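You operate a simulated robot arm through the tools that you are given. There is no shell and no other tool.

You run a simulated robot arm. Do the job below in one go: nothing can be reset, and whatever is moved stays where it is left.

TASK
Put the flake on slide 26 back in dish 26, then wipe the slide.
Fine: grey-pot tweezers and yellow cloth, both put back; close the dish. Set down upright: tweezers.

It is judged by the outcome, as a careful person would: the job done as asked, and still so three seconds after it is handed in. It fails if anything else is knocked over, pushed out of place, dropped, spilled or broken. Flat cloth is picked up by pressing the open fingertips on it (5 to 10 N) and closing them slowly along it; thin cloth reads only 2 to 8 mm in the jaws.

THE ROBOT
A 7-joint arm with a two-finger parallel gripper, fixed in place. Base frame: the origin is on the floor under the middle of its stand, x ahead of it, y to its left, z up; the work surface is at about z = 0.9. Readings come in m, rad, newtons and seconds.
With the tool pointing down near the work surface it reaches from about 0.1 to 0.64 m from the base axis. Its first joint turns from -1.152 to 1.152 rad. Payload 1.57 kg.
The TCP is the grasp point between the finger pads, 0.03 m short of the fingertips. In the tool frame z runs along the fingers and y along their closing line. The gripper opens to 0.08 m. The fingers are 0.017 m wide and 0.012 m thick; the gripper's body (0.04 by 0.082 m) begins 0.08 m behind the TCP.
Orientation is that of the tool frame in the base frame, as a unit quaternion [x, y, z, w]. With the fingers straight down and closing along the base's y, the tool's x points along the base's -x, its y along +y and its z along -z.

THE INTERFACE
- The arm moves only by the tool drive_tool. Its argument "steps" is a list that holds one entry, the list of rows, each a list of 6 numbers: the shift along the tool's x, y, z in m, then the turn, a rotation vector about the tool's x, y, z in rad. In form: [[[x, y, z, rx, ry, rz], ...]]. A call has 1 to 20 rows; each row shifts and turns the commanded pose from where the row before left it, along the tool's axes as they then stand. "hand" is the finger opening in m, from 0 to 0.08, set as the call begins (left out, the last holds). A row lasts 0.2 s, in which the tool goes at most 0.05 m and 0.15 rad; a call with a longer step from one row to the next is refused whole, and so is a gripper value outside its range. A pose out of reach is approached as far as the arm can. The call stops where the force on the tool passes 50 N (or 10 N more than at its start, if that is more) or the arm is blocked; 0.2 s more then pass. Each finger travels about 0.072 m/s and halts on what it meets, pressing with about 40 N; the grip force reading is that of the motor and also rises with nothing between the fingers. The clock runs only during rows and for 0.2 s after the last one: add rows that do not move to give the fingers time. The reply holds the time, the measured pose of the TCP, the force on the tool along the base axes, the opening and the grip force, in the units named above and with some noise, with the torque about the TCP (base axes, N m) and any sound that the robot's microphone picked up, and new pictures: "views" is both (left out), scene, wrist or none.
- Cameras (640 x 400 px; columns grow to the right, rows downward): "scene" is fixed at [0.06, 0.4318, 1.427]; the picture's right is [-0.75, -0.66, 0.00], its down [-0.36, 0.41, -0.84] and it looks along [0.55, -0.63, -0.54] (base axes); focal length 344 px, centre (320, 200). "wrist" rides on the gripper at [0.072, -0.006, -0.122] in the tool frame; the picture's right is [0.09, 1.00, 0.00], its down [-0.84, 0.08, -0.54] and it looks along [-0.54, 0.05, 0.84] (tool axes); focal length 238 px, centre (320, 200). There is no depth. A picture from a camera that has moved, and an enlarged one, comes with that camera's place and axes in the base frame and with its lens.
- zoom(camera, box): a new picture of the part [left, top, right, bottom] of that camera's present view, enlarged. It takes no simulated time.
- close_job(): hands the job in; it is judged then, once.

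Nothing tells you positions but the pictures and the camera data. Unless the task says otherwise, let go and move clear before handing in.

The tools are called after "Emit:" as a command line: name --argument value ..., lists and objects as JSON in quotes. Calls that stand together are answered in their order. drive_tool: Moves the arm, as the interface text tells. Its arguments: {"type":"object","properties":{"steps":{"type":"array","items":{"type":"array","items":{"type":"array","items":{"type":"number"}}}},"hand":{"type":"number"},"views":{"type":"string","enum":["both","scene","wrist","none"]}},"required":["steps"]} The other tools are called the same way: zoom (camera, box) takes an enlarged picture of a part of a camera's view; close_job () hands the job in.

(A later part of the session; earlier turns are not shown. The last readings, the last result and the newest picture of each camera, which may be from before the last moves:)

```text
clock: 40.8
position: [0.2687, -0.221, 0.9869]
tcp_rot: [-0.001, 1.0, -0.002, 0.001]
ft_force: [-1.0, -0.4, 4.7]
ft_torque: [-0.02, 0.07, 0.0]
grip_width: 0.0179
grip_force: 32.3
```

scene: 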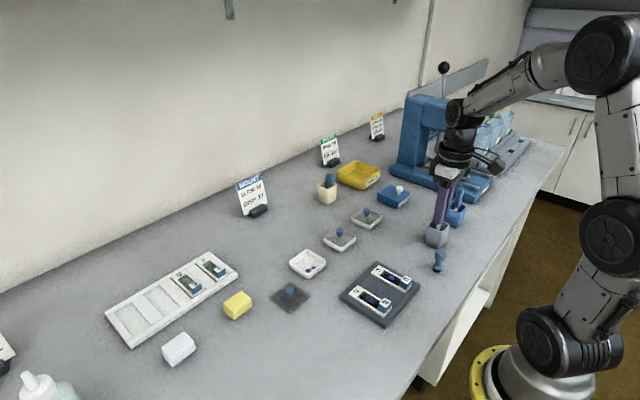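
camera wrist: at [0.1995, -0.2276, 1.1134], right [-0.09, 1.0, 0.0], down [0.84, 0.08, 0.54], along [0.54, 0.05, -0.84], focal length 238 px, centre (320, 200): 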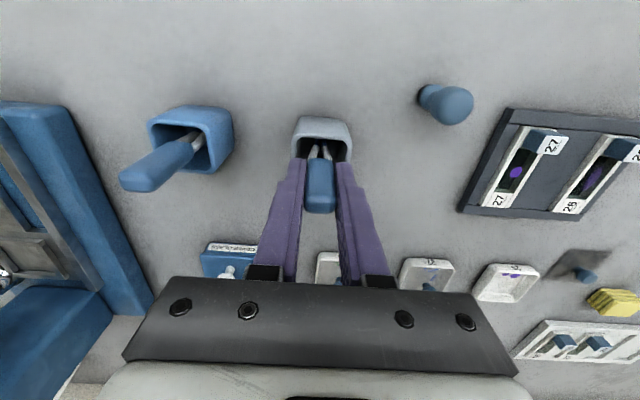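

Touchdown at about 5 N. I'll check that the handle is upright before letting go.

Emit:
drive_tool --steps '[[[0, 0, 0, 0, 0, 0]]]'

Emit:
zoom --camera "wrist" --box '[256, 120, 384, 200]'

Emit:
zoom --camera "scene" --box '[418, 195, 462, 250]'

```text
clock: 41.2
position: [0.2709, -0.2217, 0.9867]
tcp_rot: [0.0, 1.0, -0.001, 0.001]
ft_force: [-0.8, -0.3, 5.4]
ft_torque: [0.02, 0.06, 0.02]
grip_width: 0.0179
grip_force: 32.5
camera wrist: at [0.1981, -0.2282, 1.1076], right [-0.09, 1.0, 0.0], down [0.84, 0.08, 0.54], along [0.54, 0.05, -0.84], focal length 238 px, centre (320, 200)
```

scene: 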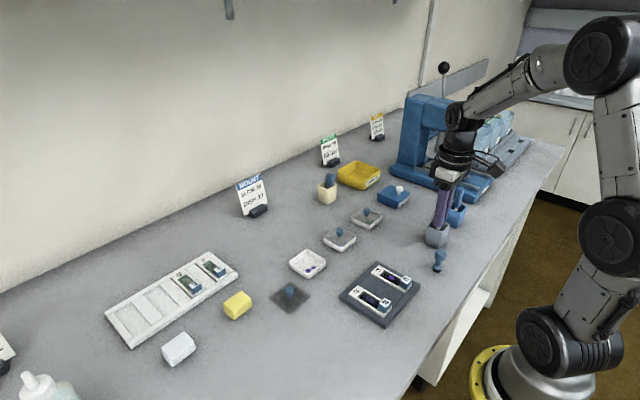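
wrist: 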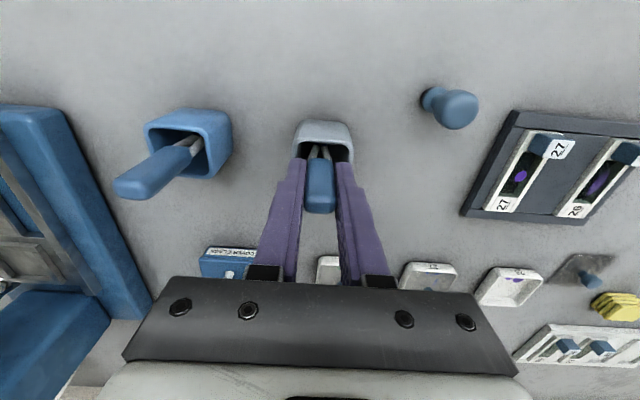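

```text
5.00 times, centred on (320, 160) of wrist
camera zoom: at [0.1981, -0.2282, 1.1076], right [-0.09, 1.0, 0.0], down [0.84, 0.08, 0.54], along [0.54, 0.05, -0.84], focal length 1192 px, centre (320, 400)
```

zoom: 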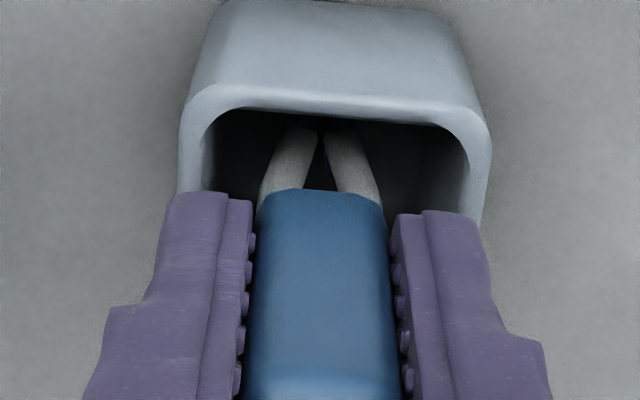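

```text
7.27 times, centred on (440, 222) of scene
camera zoom: at [0.0599, 0.4319, 1.427], right [-0.75, -0.66, 0.0], down [-0.36, 0.41, -0.84], along [0.55, -0.63, -0.54], focal length 2498 px, centre (-553, 36)
```

zoom: 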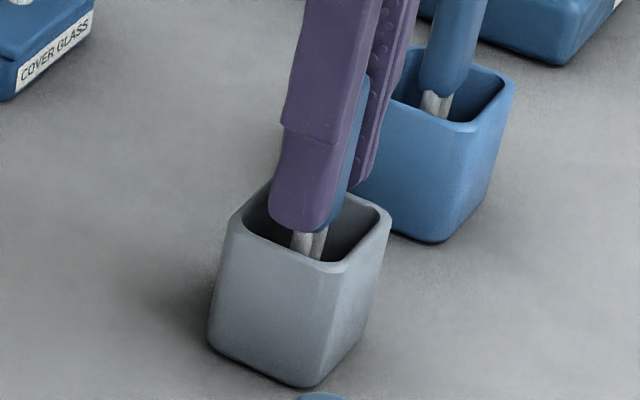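

The tweezers are seated and upright. I'll relieve the contact slightly and open a little first.

Emit:
drive_tool --steps '[[[0, 0, -0.0003, 0, 0, 0], [0, 0, 0, 0, 0, 0]]]' --hand 0.0215

Emit:
zoom --camera "wrist" --box '[256, 120, 384, 200]'

```text
clock: 41.8
position: [0.2687, -0.2206, 0.9863]
tcp_rot: [0.0, 1.0, 0.0, 0.001]
ft_force: [1.1, -0.2, -0.8]
ft_torque: [0.0, 0.0, -0.01]
grip_width: 0.0216
grip_force: 0.1
camera wrist: at [0.1981, -0.2282, 1.1079], right [-0.09, 1.0, 0.0], down [0.84, 0.08, 0.54], along [0.54, 0.05, -0.84], focal length 238 px, centre (320, 200)
```

scene: 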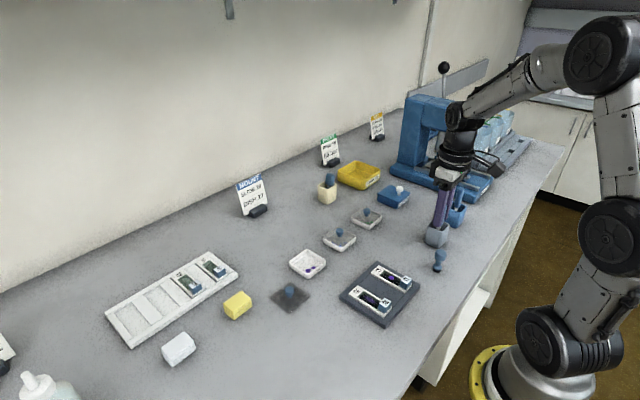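
wrist: 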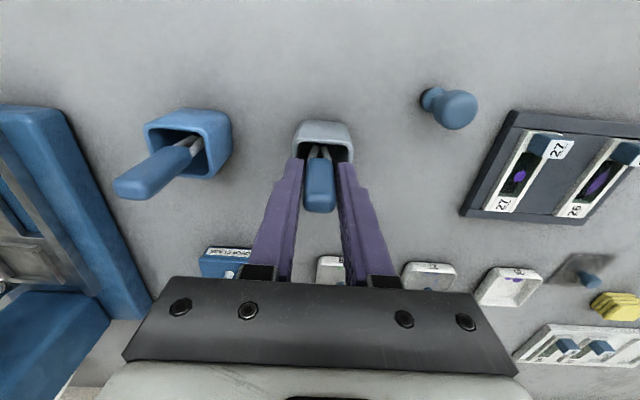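

```text
5.00 times, centred on (320, 160) of wrist
camera zoom: at [0.1981, -0.2282, 1.1079], right [-0.09, 1.0, 0.0], down [0.84, 0.08, 0.54], along [0.54, 0.05, -0.84], focal length 1192 px, centre (320, 400)
```

zoom: 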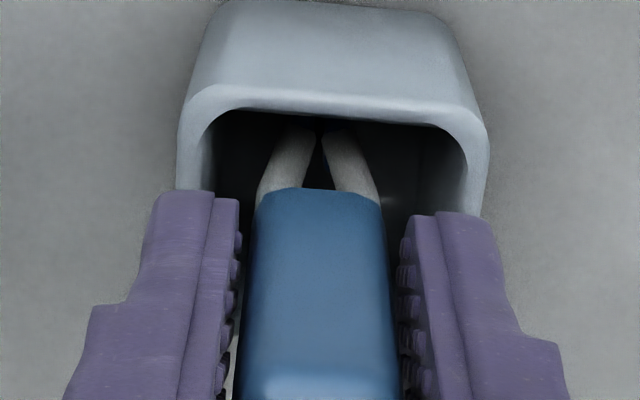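

The handle stands free between the fingers. I'll open to 36 mm and check that it stays.

Emit:
drive_tool --steps '[[[0, 0, 0, 0, 0, 0], [0, 0, 0, 0, 0, 0], [0, 0, 0, 0, 0, 0]]]' --hand 0.036 --views "wrist"

Emit:
zoom --camera "wrist" --box '[256, 120, 384, 200]'

```text
clock: 42.6
position: [0.27, -0.2217, 0.9869]
tcp_rot: [0.0, 1.0, 0.0, 0.001]
ft_force: [-0.3, 0.0, -0.5]
ft_torque: [0.02, 0.0, 0.01]
grip_width: 0.0362
grip_force: 0.1
camera wrist: at [0.1981, -0.2282, 1.108], right [-0.09, 1.0, 0.0], down [0.84, 0.08, 0.54], along [0.54, 0.05, -0.84], focal length 238 px, centre (320, 200)
```

wrist: 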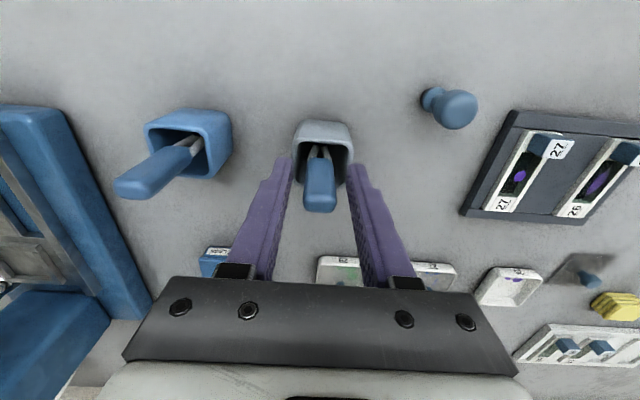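

```text
5.00 times, centred on (320, 160) of wrist
camera zoom: at [0.1981, -0.2282, 1.108], right [-0.09, 1.0, 0.0], down [0.84, 0.08, 0.54], along [0.54, 0.05, -0.84], focal length 1192 px, centre (320, 400)
```

zoom: 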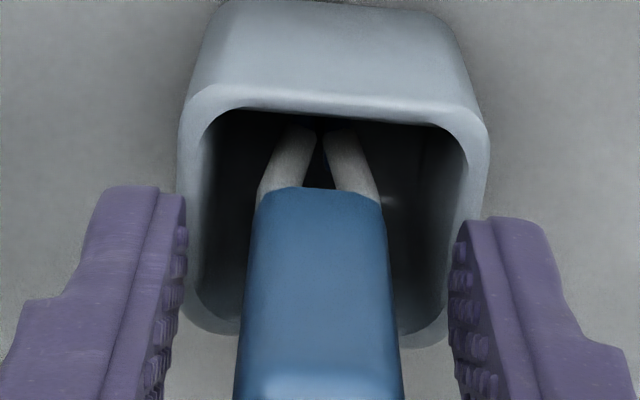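

The tweezers stand upright in the grey pot. I'll rise straight up and check them again.

Emit:
drive_tool --steps '[[[0, 0, -0.01, 0, 0, 0], [0, 0, -0.025, 0, 0, 0], [0, 0, -0.035, 0, 0, 0], [0, 0, -0.04, 0, 0, 0], [0, 0, 0, 0, 0, 0]]]'

Emit:
zoom --camera "wrist" --box '[272, 80, 368, 160]'

Emit:
zoom --camera "scene" --box '[412, 180, 476, 260]'

```text
clock: 43.8
position: [0.2677, -0.2222, 1.0981]
tcp_rot: [0.0, 1.0, 0.0, 0.001]
ft_force: [0.5, -0.3, 0.2]
ft_torque: [0.03, 0.01, -0.01]
grip_width: 0.0359
grip_force: 0.0
camera wrist: at [0.1957, -0.2294, 1.2187], right [-0.09, 1.0, 0.0], down [0.84, 0.08, 0.54], along [0.54, 0.05, -0.84], focal length 238 px, centre (320, 200)
```

scene: 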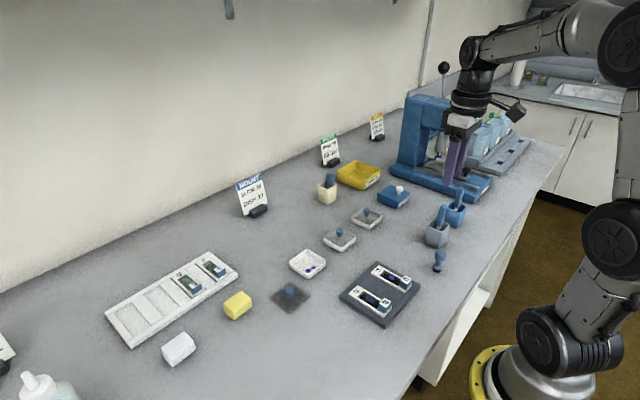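
wrist: 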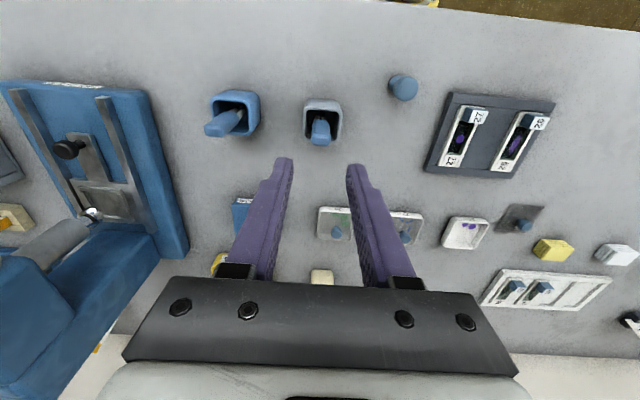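

```text
5.00 times, centred on (320, 120) of wrist
camera zoom: at [0.1957, -0.2294, 1.2187], right [-0.09, 1.0, 0.0], down [0.84, 0.08, 0.54], along [0.54, 0.05, -0.84], focal length 1192 px, centre (320, 600)
```

zoom: 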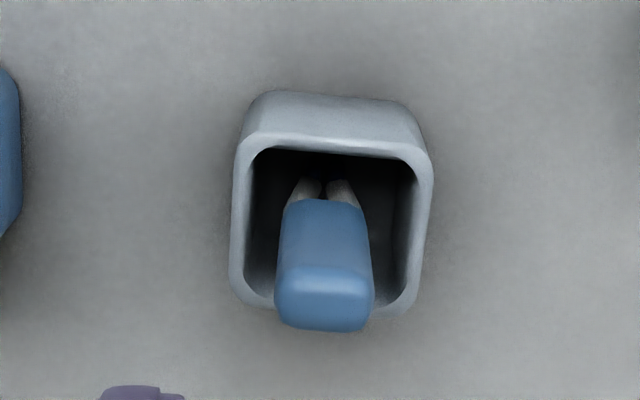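

```text
5.00 times, centred on (444, 220) of scene
camera zoom: at [0.06, 0.4318, 1.427], right [-0.75, -0.66, 0.0], down [-0.36, 0.41, -0.84], along [0.55, -0.63, -0.54], focal length 1718 px, centre (-300, 100)
```

zoom: 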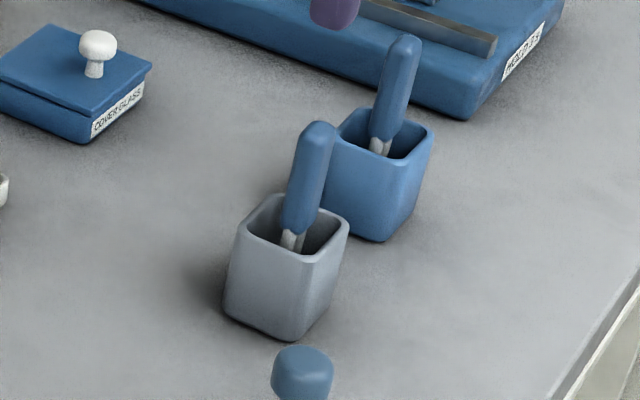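

The tweezers are back in the grey pot, upright. Next I'll return to the lid at about (0.4065, 0.125) to close dish 26.

Emit:
drive_tool --steps '[[[-0.01355, 0.0347, 0, 0, 0, 0], [-0.01355, 0.0347, 0, 0, 0, 0], [-0.01355, 0.0347, 0, 0, 0, 0], [-0.01355, 0.0347, 0, 0, 0, 0], [-0.01355, 0.0347, 0, 0, 0, 0], [-0.01355, 0.0347, 0, 0, 0, 0], [-0.01355, 0.0347, 0, 0, 0, 0], [-0.01355, 0.0347, 0, 0, 0, 0], [-0.01355, 0.0347, 0, 0, 0, 0], [-0.01355, 0.0347, 0, 0, 0, 0], [0, 0, 0.04, 0, 0, 0], [0, 0, 0.04, 0, 0, 0], [0, 0, 0.035, 0, 0, 0], [0, 0, 0.02, 0, 0, 0], [0, 0, 0, 0, 0, 0]]]'

Emit:
zoom --camera "wrist" --box '[256, 100, 384, 200]'

Emit:
zoom --camera "scene" --box '[260, 240, 340, 320]'

```text
clock: 47.0
position: [0.4053, 0.1244, 0.96]
tcp_rot: [0.0, 1.0, -0.001, 0.0]
ft_force: [0.3, 0.1, -0.2]
ft_torque: [0.0, 0.01, -0.01]
grip_width: 0.036
grip_force: 0.1
camera wrist: at [0.333, 0.1179, 1.0821], right [-0.09, 1.0, 0.0], down [0.84, 0.08, 0.54], along [0.54, 0.05, -0.84], focal length 238 px, centre (320, 200)
```

scene: 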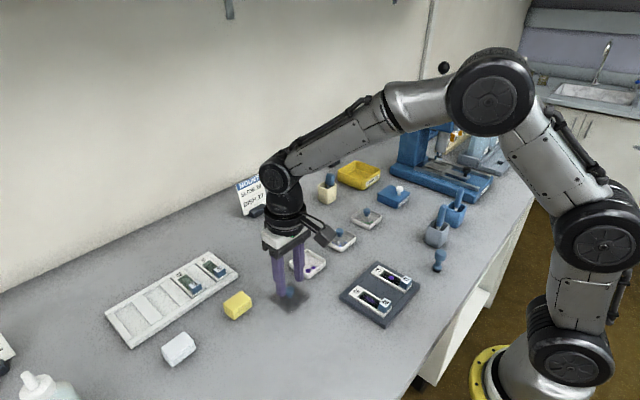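
wrist: 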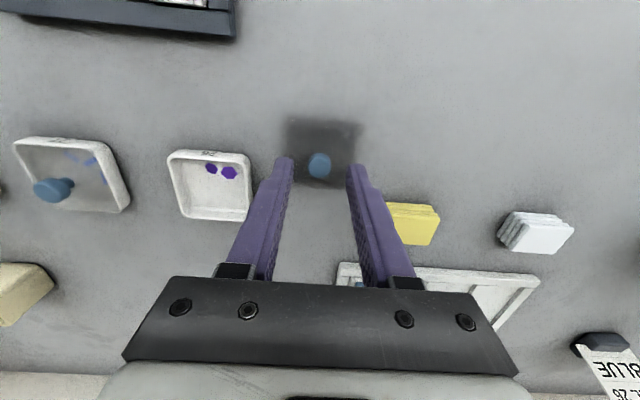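

```text
4.00 times, centred on (320, 150) of wrist
camera zoom: at [0.333, 0.1179, 1.0821], right [-0.09, 1.0, 0.0], down [0.84, 0.08, 0.54], along [0.54, 0.05, -0.84], focal length 953 px, centre (320, 400)
```

zoom: 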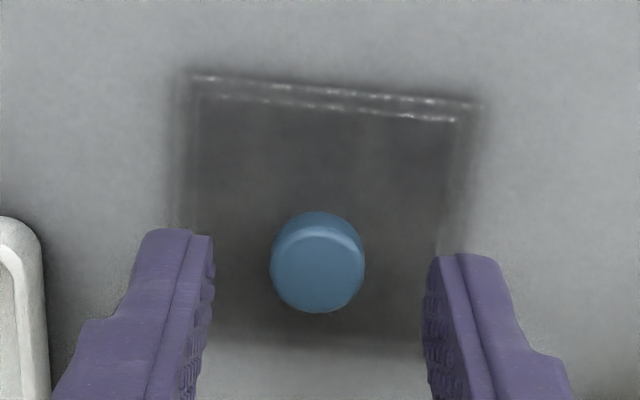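

```text
5.00 times, centred on (300, 280) of scene
camera zoom: at [0.06, 0.4318, 1.427], right [-0.75, -0.66, 0.0], down [-0.36, 0.41, -0.84], along [0.55, -0.63, -0.54], focal length 1718 px, centre (420, -200)
```

zoom: 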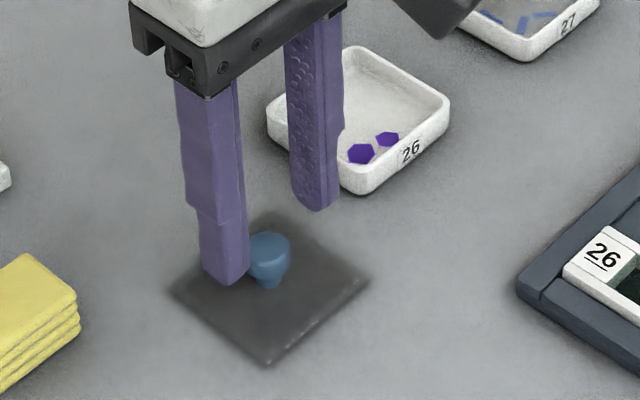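

The fingers straddle the knob again. I'll go down and grip.

Emit:
drive_tool --steps '[[[0, 0, 0.009, 0, 0, 0], [0, 0, 0.0085, 0, 0, 0], [0, 0, 0, 0, 0, 0]]]' --views "none"

Emit:
drive_tool --steps '[[[0, 0, 0, 0, 0, 0], [0, 0, 0, 0, 0, 0], [0, 0, 0, 0, 0, 0]]]' --hand 0.005 --views "wrist"

Emit:
zoom --camera "wrist" --box '[256, 100, 384, 200]'

```text
clock: 47.8
position: [0.4051, 0.1248, 0.9443]
tcp_rot: [0.0, 1.0, 0.0, 0.001]
ft_force: [0.5, -0.2, -1.1]
ft_torque: [-0.02, -0.01, -0.01]
grip_width: 0.036
grip_force: 0.1
```

```text
clock: 48.6
position: [0.4034, 0.1248, 0.9447]
tcp_rot: [0.0, 1.0, -0.001, 0.001]
ft_force: [-0.9, -0.1, -0.4]
ft_torque: [0.02, 0.05, 0.0]
grip_width: 0.0127
grip_force: 29.5
camera wrist: at [0.3329, 0.1179, 1.0662], right [-0.09, 1.0, 0.0], down [0.84, 0.08, 0.54], along [0.54, 0.05, -0.84], focal length 238 px, centre (320, 200)
```

wrist: 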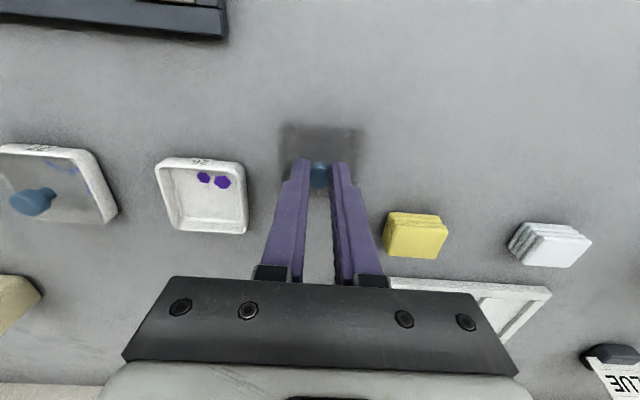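

```text
4.00 times, centred on (320, 150) of wrist
camera zoom: at [0.3329, 0.1179, 1.0662], right [-0.09, 1.0, 0.0], down [0.84, 0.08, 0.54], along [0.54, 0.05, -0.84], focal length 953 px, centre (320, 400)
```

zoom: 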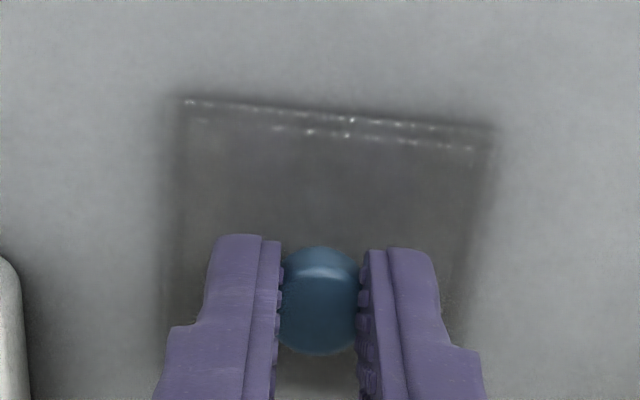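

I have the knob. I'll lift and carry the lid back over dish 26.

Emit:
drive_tool --steps '[[[0, 0, -0.005, 0, 0, 0], [0, 0, -0.015, 0, 0, 0], [0, 0, -0.023, 0, 0, 0], [-0.008, -0.0214, 0, 0, 0, 0], [-0.008, -0.0214, 0, 0, 0, 0], [-0.008, -0.0214, 0, 0, 0, 0], [-0.0083, -0.0214, 0, 0, 0, 0], [0, 0, 0, 0, 0, 0]]]'

Emit:
zoom --camera "wrist" --box '[256, 95, 384, 195]'

Emit:
zoom --camera "scene" --box '[275, 215, 339, 285]'

```text
clock: 50.4
position: [0.4356, 0.0389, 0.9852]
tcp_rot: [0.0, 1.0, -0.001, 0.001]
ft_force: [0.2, 0.1, -0.5]
ft_torque: [0.04, -0.01, 0.01]
grip_width: 0.0127
grip_force: 29.5
camera wrist: at [0.3642, 0.0324, 1.107], right [-0.09, 1.0, 0.0], down [0.84, 0.08, 0.54], along [0.54, 0.05, -0.84], focal length 238 px, centre (320, 200)
```

scene: 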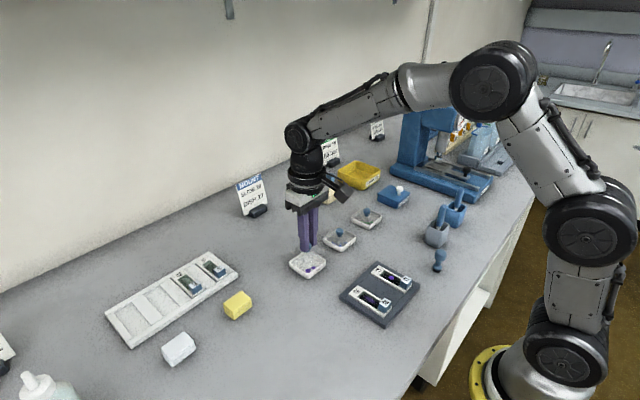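
wrist: 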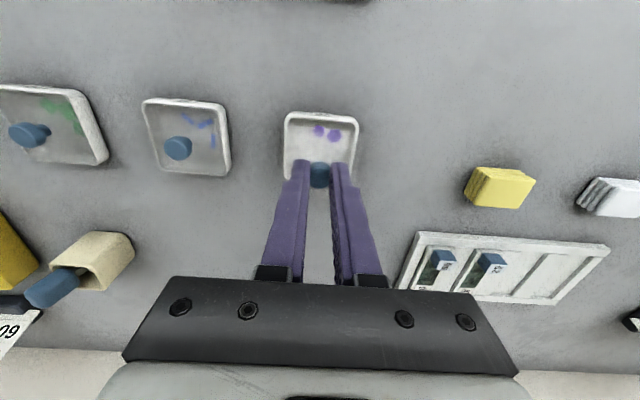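

```text
4.00 times, centred on (320, 145) of wrist
camera zoom: at [0.3642, 0.0324, 1.107], right [-0.09, 1.0, 0.0], down [0.84, 0.08, 0.54], along [0.54, 0.05, -0.84], focal length 953 px, centre (320, 420)
```

zoom: 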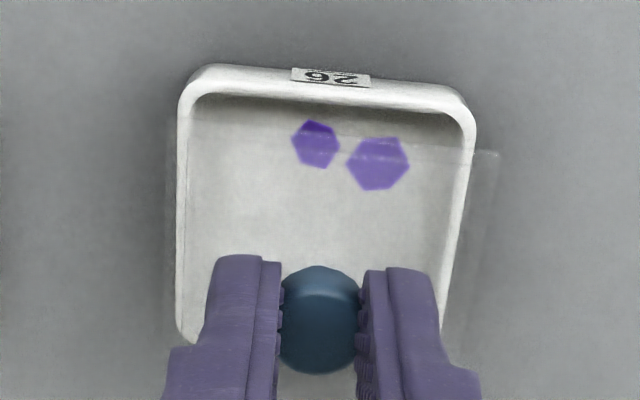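

```text
5.71 times, centred on (307, 250) of scene
camera zoom: at [0.06, 0.4318, 1.427], right [-0.75, -0.66, 0.0], down [-0.36, 0.41, -0.84], along [0.55, -0.63, -0.54], focal length 1963 px, centre (394, -86)
```

zoom: 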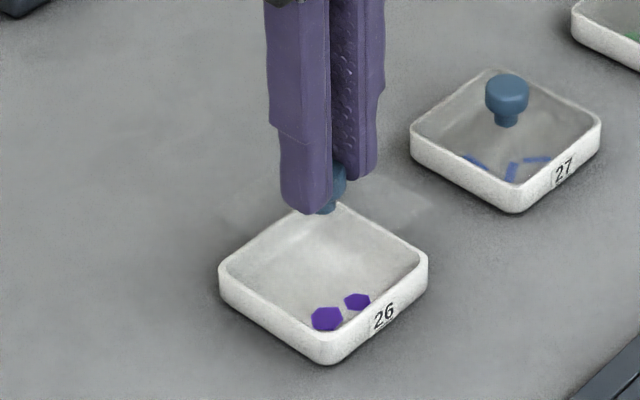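

The lid is above dish 26, and by comparison with the lift-off view it sits about 1.3 mm toward the base. I'll correct that and lower to just above the rim.

Emit:
drive_tool --steps '[[[-0.0013, 0, 0.01, 0, 0, 0], [0, 0, 0.01, 0, 0, 0], [0, 0, 0.002, 0, 0, 0], [0, 0, 0, 0, 0, 0]]]'

Emit:
zoom --camera "wrist" --box '[272, 100, 368, 190]'

Emit:
zoom --camera "scene" --box '[280, 235, 334, 285]'

```text
clock: 51.4
position: [0.4385, 0.0386, 0.9647]
tcp_rot: [0.0, 1.0, -0.001, 0.001]
ft_force: [-0.5, 0.2, -0.1]
ft_torque: [-0.01, -0.02, -0.02]
grip_width: 0.0127
grip_force: 30.1
camera wrist: at [0.3657, 0.0322, 1.0864], right [-0.09, 1.0, 0.0], down [0.84, 0.08, 0.54], along [0.54, 0.05, -0.84], focal length 238 px, centre (320, 200)
```

scene: 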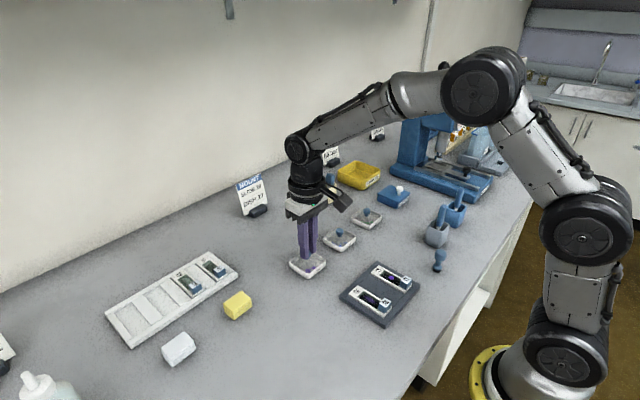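
wrist: 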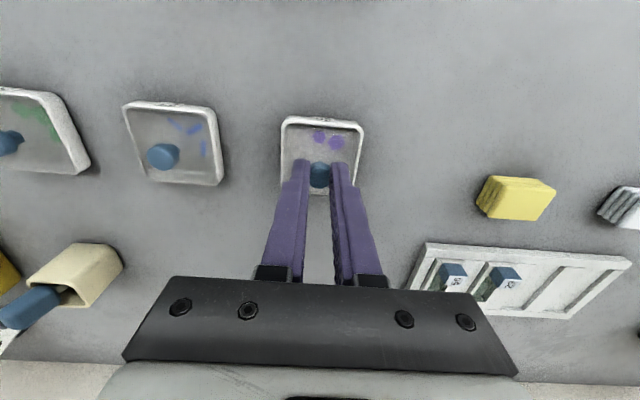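

```text
4.44 times, centred on (320, 145) of wrist
camera zoom: at [0.3657, 0.0322, 1.0864], right [-0.09, 1.0, 0.0], down [0.84, 0.08, 0.54], along [0.54, 0.05, -0.84], focal length 1059 px, centre (320, 444)
```

zoom: 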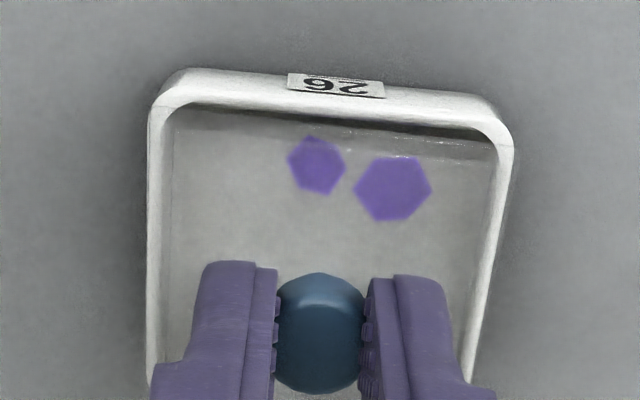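

```text
8.00 times, centred on (307, 260) of scene
camera zoom: at [0.06, 0.4318, 1.427], right [-0.75, -0.66, 0.0], down [-0.36, 0.41, -0.84], along [0.55, -0.63, -0.54], focal length 2748 px, centre (424, -280)
```

zoom: 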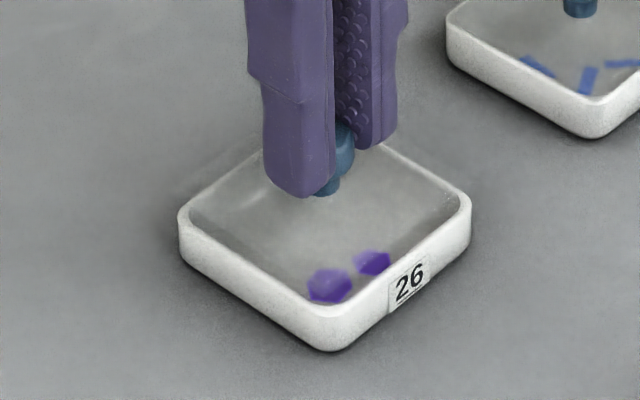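

The lid looks square with the dish. I'll lower it in steps and watch the force.

Emit:
drive_tool --steps '[[[0, 0, 0.003, 0, 0, 0], [0, 0, 0.002, 0, 0, 0], [0, 0, 0, 0, 0, 0]]]' --views "none"

```text
clock: 52.2
position: [0.4388, 0.0385, 0.96]
tcp_rot: [-0.001, 1.0, 0.0, 0.001]
ft_force: [-0.9, -0.8, 7.1]
ft_torque: [-0.03, -0.16, -0.03]
grip_width: 0.0126
grip_force: 29.3
```

I have contact slightly earlier than expected, at z 0.960 rather than about 0.957. I'll look closely at how the lid sits before pressing on.

Emit:
drive_tool --steps '[[[0, 0, 0, 0, 0, 0]]]'

Emit:
zoom --camera "wrist" --box '[276, 108, 368, 168]'

Emit:
zoom --camera "scene" --box '[284, 242, 332, 282]'

```text
clock: 52.6
position: [0.4377, 0.0391, 0.9597]
tcp_rot: [0.0, 1.0, 0.0, 0.002]
ft_force: [0.5, -0.9, 6.6]
ft_torque: [0.06, -0.28, 0.0]
grip_width: 0.0125
grip_force: 29.9
camera wrist: at [0.366, 0.0321, 1.0817], right [-0.09, 1.0, 0.0], down [0.83, 0.08, 0.55], along [0.54, 0.05, -0.84], focal length 238 px, centre (320, 200)
```

scene: 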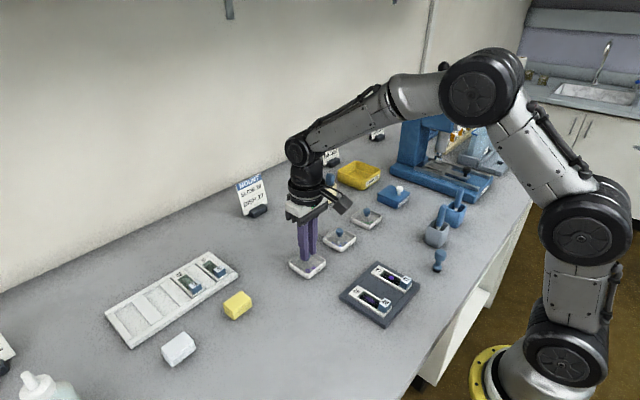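
wrist: 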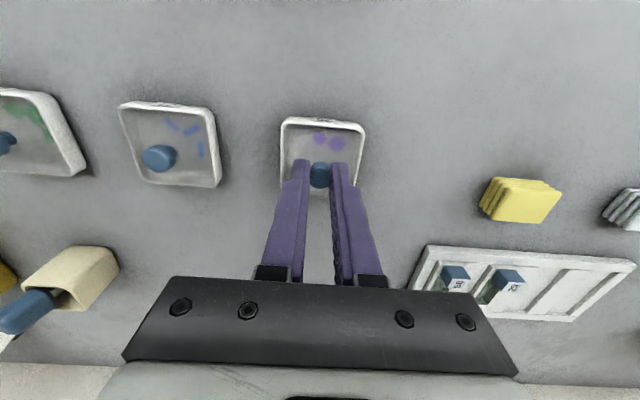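

```text
6.67 times, centred on (322, 138) of wrist
camera zoom: at [0.366, 0.0321, 1.0817], right [-0.09, 1.0, 0.0], down [0.83, 0.08, 0.55], along [0.54, 0.05, -0.84], focal length 1589 px, centre (307, 613)
```

zoom: 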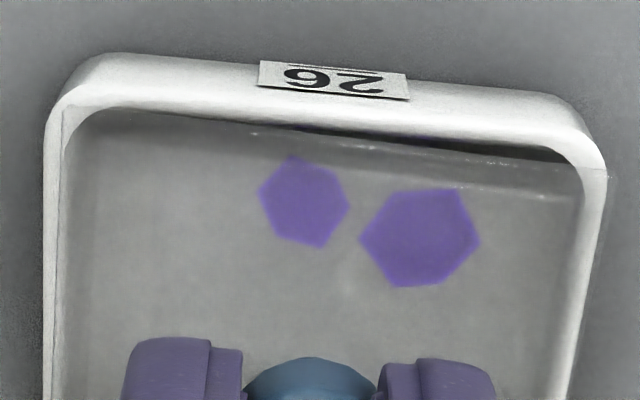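

```text
10.00 times, centred on (308, 262) of scene
camera zoom: at [0.0599, 0.4318, 1.427], right [-0.75, -0.66, 0.0], down [-0.36, 0.41, -0.84], along [0.55, -0.63, -0.54], focal length 3436 px, centre (440, -420)
```

zoom: 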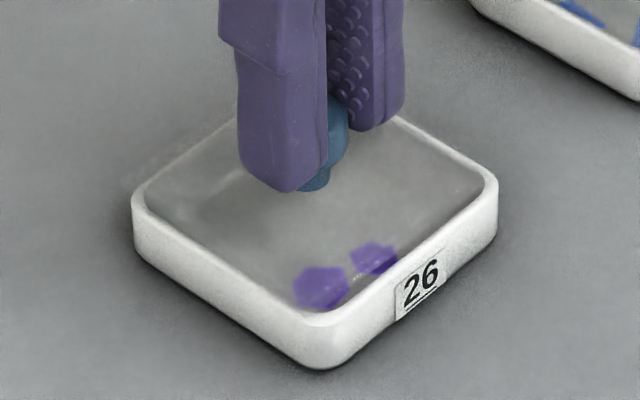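

The torque and the pictures suggest the lid's far (+x) edge is resting on the rim. I'll raise a little, shift about 1.2 mm back, and try again.

Emit:
drive_tool --steps '[[[0, 0, -0.003, 0, 0, 0], [0.0012, 0, 0, 0, 0, 0], [0, 0, 0, 0, 0, 0]]]'

Emit:
zoom --camera "wrist" --box '[276, 108, 368, 168]'

Emit:
zoom --camera "scene" --box '[284, 242, 332, 282]'

```text
clock: 53.4
position: [0.4368, 0.0405, 0.9614]
tcp_rot: [0.0, 1.0, -0.001, -0.001]
ft_force: [0.4, -1.1, 0.1]
ft_torque: [0.0, 0.0, 0.02]
grip_width: 0.0125
grip_force: 29.7
camera wrist: at [0.3649, 0.032, 1.0834], right [-0.09, 1.0, 0.0], down [0.84, 0.08, 0.54], along [0.54, 0.05, -0.84], focal length 238 px, centre (320, 200)
```

scene: 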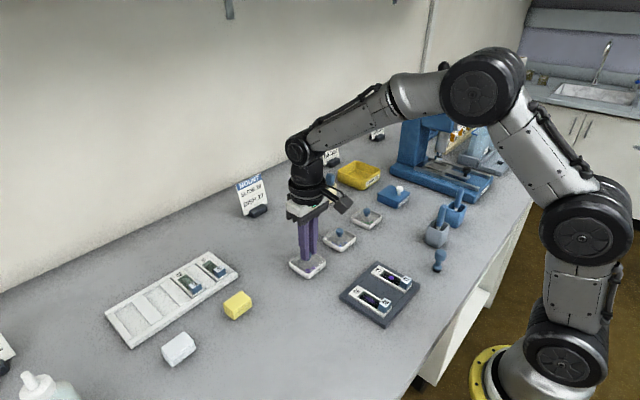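
wrist: 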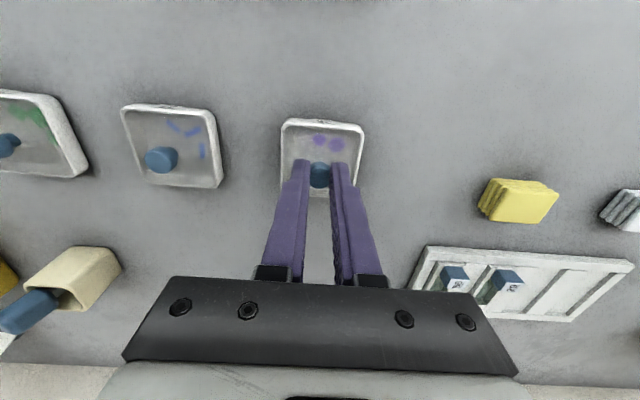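

```text
6.67 times, centred on (322, 138) of wrist
camera zoom: at [0.3649, 0.032, 1.0834], right [-0.09, 1.0, 0.0], down [0.84, 0.08, 0.54], along [0.54, 0.05, -0.84], focal length 1589 px, centre (307, 613)
```

zoom: 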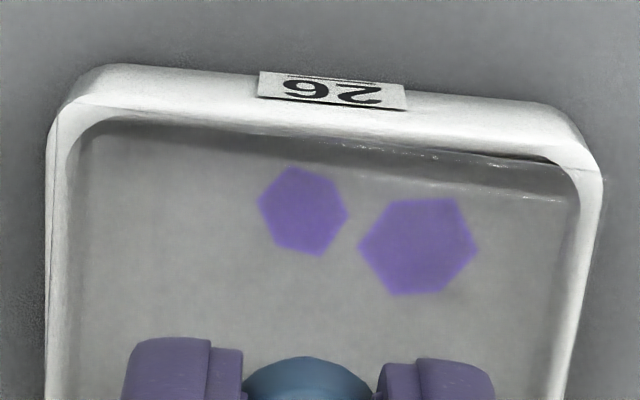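

```text
10.00 times, centred on (308, 262) of scene
camera zoom: at [0.06, 0.4318, 1.427], right [-0.75, -0.66, 0.0], down [-0.36, 0.41, -0.84], along [0.55, -0.63, -0.54], focal length 3436 px, centre (440, -420)
```

zoom: 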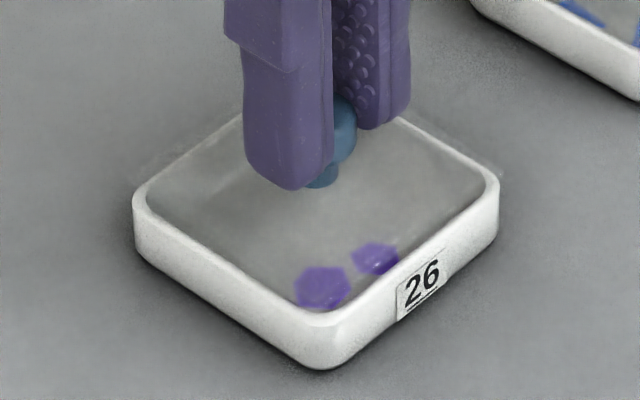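

The lid is shifted and free. I'll lower again.

Emit:
drive_tool --steps '[[[0, 0, 0.0015, 0, 0, 0], [0, 0, 0.0015, 0, 0, 0], [0, 0, 0, 0, 0, 0]]]' --views "none"

```text
clock: 54.2
position: [0.4367, 0.039, 0.9605]
tcp_rot: [0.0, 1.0, 0.0, 0.002]
ft_force: [-1.8, -1.1, 7.1]
ft_torque: [0.08, -0.17, -0.01]
grip_width: 0.0125
grip_force: 28.9
```

I still get contact about 2.5 mm above the seat on the +x side, so I think the lid's under-lip is catching the far wall. I'll nudge it back another 0.8 mm.

Emit:
drive_tool --steps '[[[0, 0, -0.002, 0, 0, 0], [0.0008, 0, 0, 0, 0, 0], [0, 0, 0.001, 0, 0, 0], [0, 0, 0.001, 0, 0, 0], [0, 0, 0, 0, 0, 0]]]' --views "none"

```text
clock: 55.4
position: [0.4379, 0.0397, 0.9598]
tcp_rot: [0.0, 1.0, -0.001, 0.002]
ft_force: [-1.4, -1.6, 6.8]
ft_torque: [0.03, -0.13, 0.0]
grip_width: 0.0124
grip_force: 30.2
```

Emit:
zoom --camera "wrist" --box '[276, 112, 324, 142]'

Emit:
zoom --camera "wrist" --box '[320, 112, 368, 142]'

Emit:
zoom --camera "wrist" --box '[270, 160, 372, 210]'

Emit:
zoom --camera "scene" --box '[284, 242, 332, 282]'

Emit:
zoom --camera "scene" --box '[318, 220, 366, 260]'

Emit:
zoom --camera "wrist" --box '[110, 90, 230, 200]'

```text
13.33 times, centred on (300, 127) of wrist
camera zoom: at [0.3653, 0.0323, 1.0815], right [-0.09, 1.0, 0.0], down [0.84, 0.08, 0.54], along [0.54, 0.05, -0.84], focal length 3178 px, centre (587, 1173)
```

zoom: 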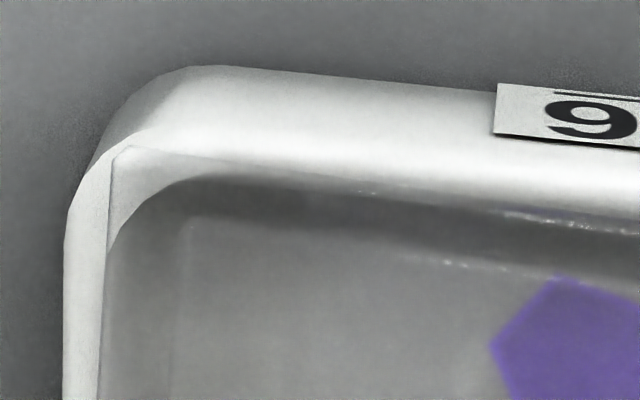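

```text
13.33 times, centred on (344, 127) of wrist
camera zoom: at [0.3653, 0.0323, 1.0815], right [-0.09, 1.0, 0.0], down [0.84, 0.08, 0.54], along [0.54, 0.05, -0.84], focal length 3178 px, centre (0, 1173)
```

zoom: 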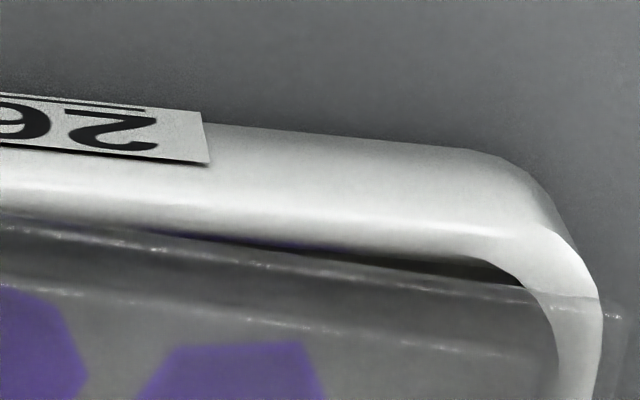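

```text
6.27 times, centred on (321, 185) of wrist
camera zoom: at [0.3653, 0.0323, 1.0815], right [-0.09, 1.0, 0.0], down [0.84, 0.08, 0.54], along [0.54, 0.05, -0.84], focal length 1496 px, centre (314, 294)
```

zoom: 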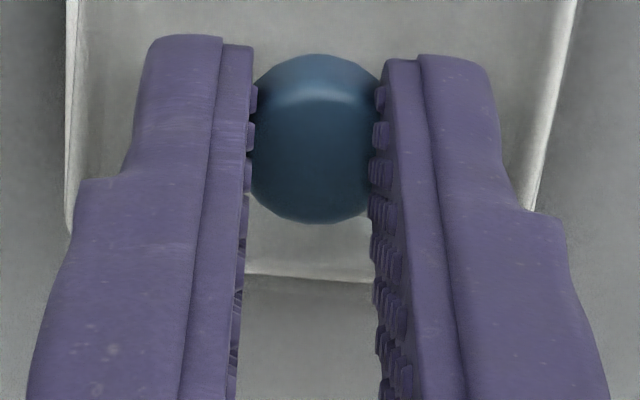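

```text
10.00 times, centred on (308, 262) of scene
camera zoom: at [0.0599, 0.4318, 1.427], right [-0.75, -0.66, 0.0], down [-0.36, 0.41, -0.84], along [0.55, -0.63, -0.54], focal length 3436 px, centre (440, -420)
```

zoom: 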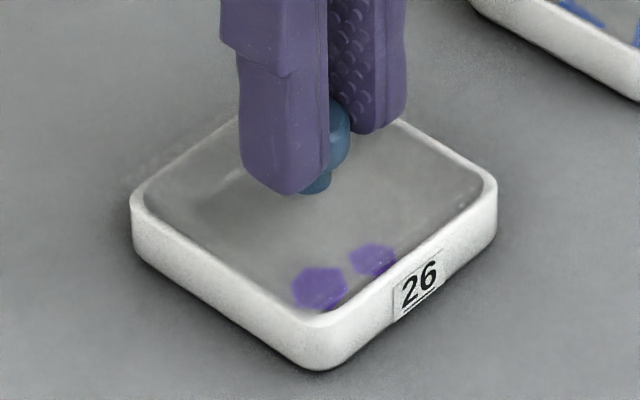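

```text
10.00 times, centred on (342, 240) of scene
camera zoom: at [0.0599, 0.4318, 1.427], right [-0.75, -0.66, 0.0], down [-0.36, 0.41, -0.84], along [0.55, -0.63, -0.54], focal length 3436 px, centre (100, -200)
```

zoom: 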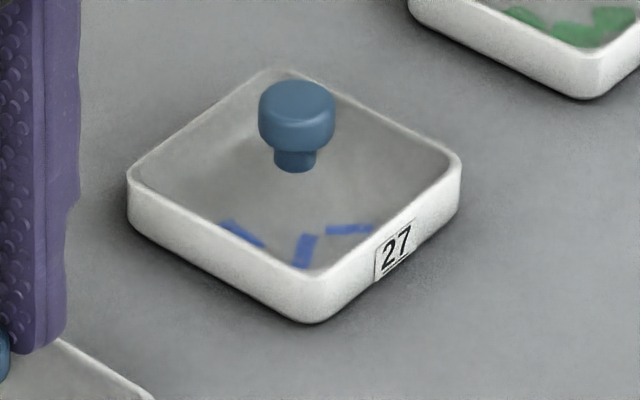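

```text
3.64 times, centred on (170, 145) of wrist
camera zoom: at [0.3653, 0.0323, 1.0815], right [-0.09, 1.0, 0.0], down [0.84, 0.08, 0.54], along [0.54, 0.05, -0.84], focal length 867 px, centre (866, 400)
```

zoom: 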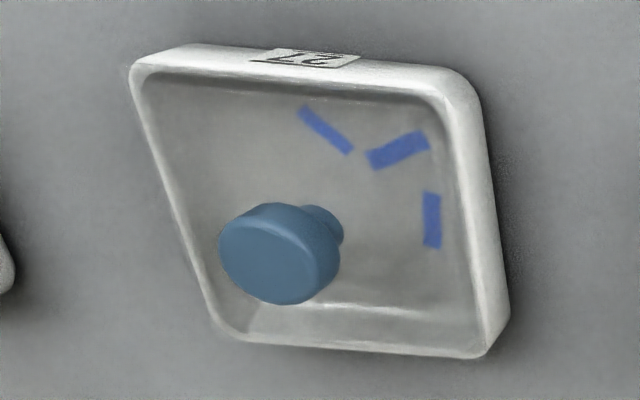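

The close-ups show the lid has turned about 3° clockwise in the grip and sits about 1 mm too far in +x. I'll raise it, rotate to square it up, shift, and check again.

Emit:
drive_tool --steps '[[[0, 0, -0.004, 0, 0, 0], [0, 0, 0, 0, 0, -0.0275], [0, 0, 0, 0, 0, -0.0275], [0.0008, 0, 0, 0, 0, 0], [0, 0, 0, 0, 0, 0]]]' --views "wrist"

Emit:
zoom --camera "wrist" --box '[276, 112, 324, 142]'

Emit:
zoom --camera "wrist" --box '[320, 112, 368, 142]'

Emit:
zoom --camera "scene" --box '[284, 242, 332, 282]'

```text
clock: 56.6
position: [0.4356, 0.0393, 0.9634]
tcp_rot: [-0.028, 1.0, -0.001, 0.001]
ft_force: [-0.3, 0.0, -0.4]
ft_torque: [-0.03, -0.02, -0.04]
grip_width: 0.0122
grip_force: 30.0
camera wrist: at [0.3643, 0.0285, 1.0849], right [-0.15, 0.99, 0.0], down [0.83, 0.12, 0.54], along [0.54, 0.08, -0.84], focal length 238 px, centre (320, 200)
```

wrist: 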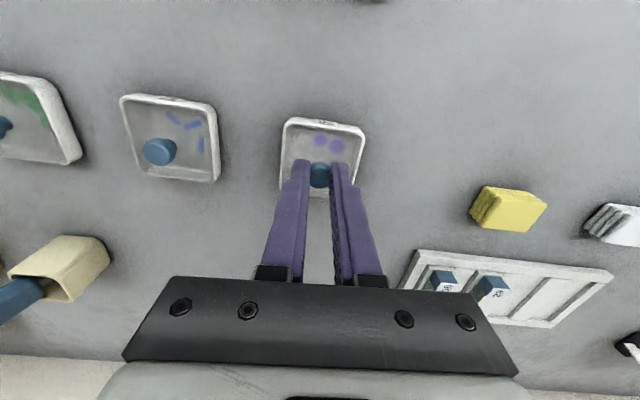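

```text
13.33 times, centred on (300, 127) of wrist
camera zoom: at [0.3643, 0.0285, 1.0849], right [-0.15, 0.99, 0.0], down [0.83, 0.12, 0.54], along [0.54, 0.08, -0.84], focal length 3178 px, centre (587, 1173)
```

zoom: 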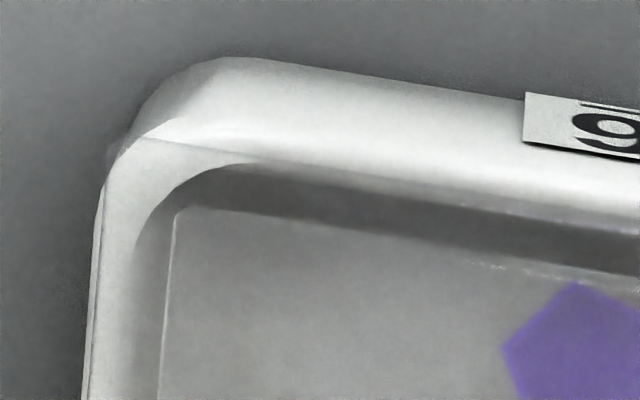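

```text
13.33 times, centred on (344, 127) of wrist
camera zoom: at [0.3643, 0.0285, 1.0849], right [-0.15, 0.99, 0.0], down [0.83, 0.12, 0.54], along [0.54, 0.08, -0.84], focal length 3178 px, centre (0, 1173)
```

zoom: 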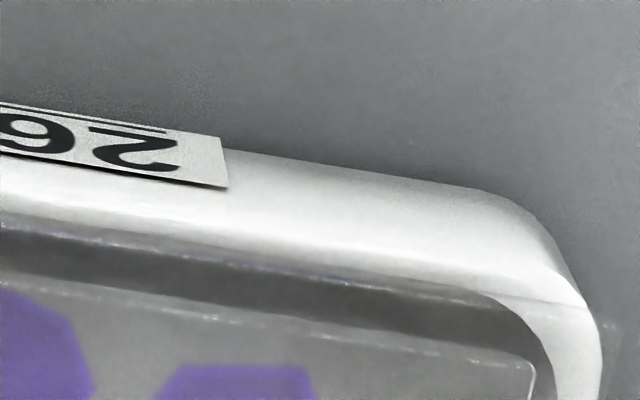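

```text
10.00 times, centred on (308, 262) of scene
camera zoom: at [0.06, 0.4318, 1.427], right [-0.75, -0.66, 0.0], down [-0.36, 0.41, -0.84], along [0.55, -0.63, -0.54], focal length 3436 px, centre (440, -420)
```

zoom: 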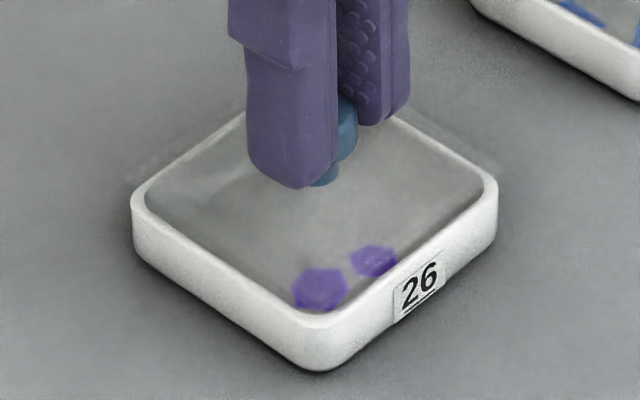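

The lid is square now, with its under-lip about 1.2 mm too far in +x and 0.4 mm too far in +y. I'll adjust for that and lower again.

Emit:
drive_tool --steps '[[[0.0012, -0.0004, 0, 0, 0, 0], [0, 0, 0.0015, 0, 0, 0], [0, 0, 0.0015, 0, 0, 0], [0, 0, 0.0015, 0, 0, 0], [0, 0, 0, 0, 0, 0]]]' --views "none"

```text
clock: 57.8
position: [0.4347, 0.0399, 0.9602]
tcp_rot: [-0.028, 1.0, -0.002, 0.002]
ft_force: [1.8, 0.0, 3.5]
ft_torque: [0.06, -0.06, 0.03]
grip_width: 0.0124
grip_force: 29.6
heard: snap
```

I heard a snap, as I did when I first gripped the lid. I'll look at how it sits.

Emit:
drive_tool --steps '[[[0, 0, 0, 0, 0, 0]]]' --views "wrist"

Emit:
zoom --camera "wrist" --box '[276, 112, 324, 142]'

Emit:
zoom --camera "wrist" --box '[320, 112, 368, 142]'

Emit:
zoom --camera "scene" --box '[284, 242, 332, 282]'

```text
clock: 58.2
position: [0.4331, 0.0397, 0.9592]
tcp_rot: [-0.027, 1.0, -0.002, 0.001]
ft_force: [1.3, -0.4, 3.3]
ft_torque: [0.06, 0.04, 0.03]
grip_width: 0.0126
grip_force: 29.6
camera wrist: at [0.3632, 0.0282, 1.0811], right [-0.15, 0.99, 0.0], down [0.83, 0.12, 0.54], along [0.54, 0.08, -0.84], focal length 238 px, centre (320, 200)
```

wrist: 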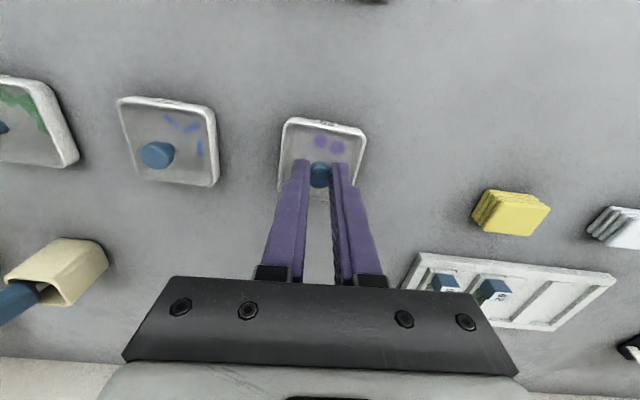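

```text
13.33 times, centred on (300, 127) of wrist
camera zoom: at [0.3632, 0.0282, 1.0811], right [-0.15, 0.99, 0.0], down [0.83, 0.12, 0.54], along [0.54, 0.08, -0.84], focal length 3178 px, centre (587, 1173)
```

zoom: 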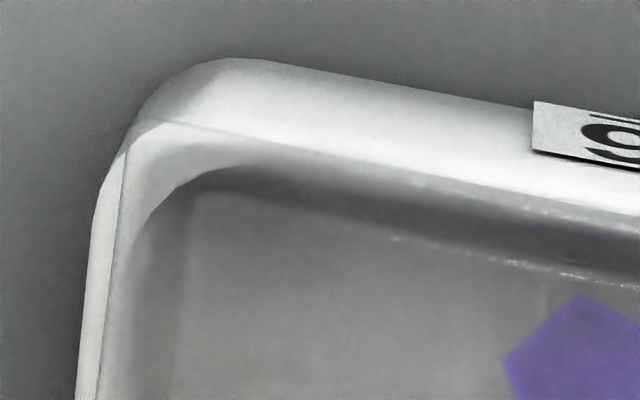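

```text
13.33 times, centred on (344, 127) of wrist
camera zoom: at [0.3632, 0.0282, 1.0811], right [-0.15, 0.99, 0.0], down [0.83, 0.12, 0.54], along [0.54, 0.08, -0.84], focal length 3178 px, centre (0, 1173)
```

zoom: 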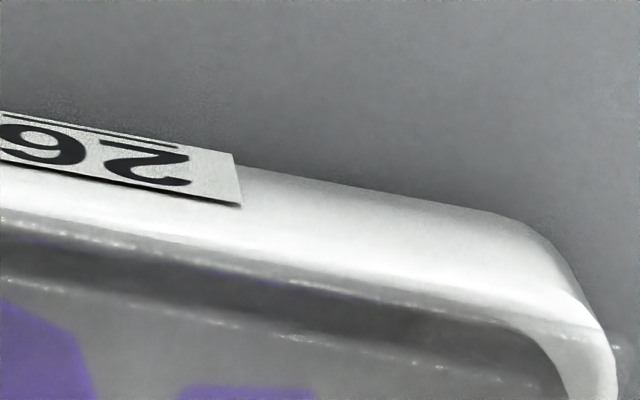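

```text
10.00 times, centred on (308, 262) of scene
camera zoom: at [0.06, 0.4318, 1.427], right [-0.75, -0.66, 0.0], down [-0.36, 0.41, -0.84], along [0.55, -0.63, -0.54], focal length 3436 px, centre (440, -420)
```

zoom: 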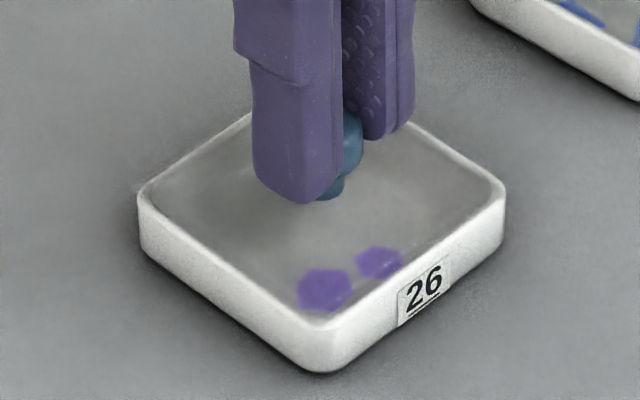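

The lid looks much lower and nearly seated, though the dish moved about a millimetre with it. I'll press down a little more and read the force.

Emit:
drive_tool --steps '[[[0, 0, 0.0007, 0, 0, 0], [0, 0, 0, 0, 0, 0]]]' --views "none"

```text
clock: 58.8
position: [0.4343, 0.0392, 0.9577]
tcp_rot: [-0.027, 1.0, -0.001, 0.001]
ft_force: [0.4, -2.7, 8.6]
ft_torque: [-0.25, 0.2, 0.06]
grip_width: 0.0124
grip_force: 29.2
```

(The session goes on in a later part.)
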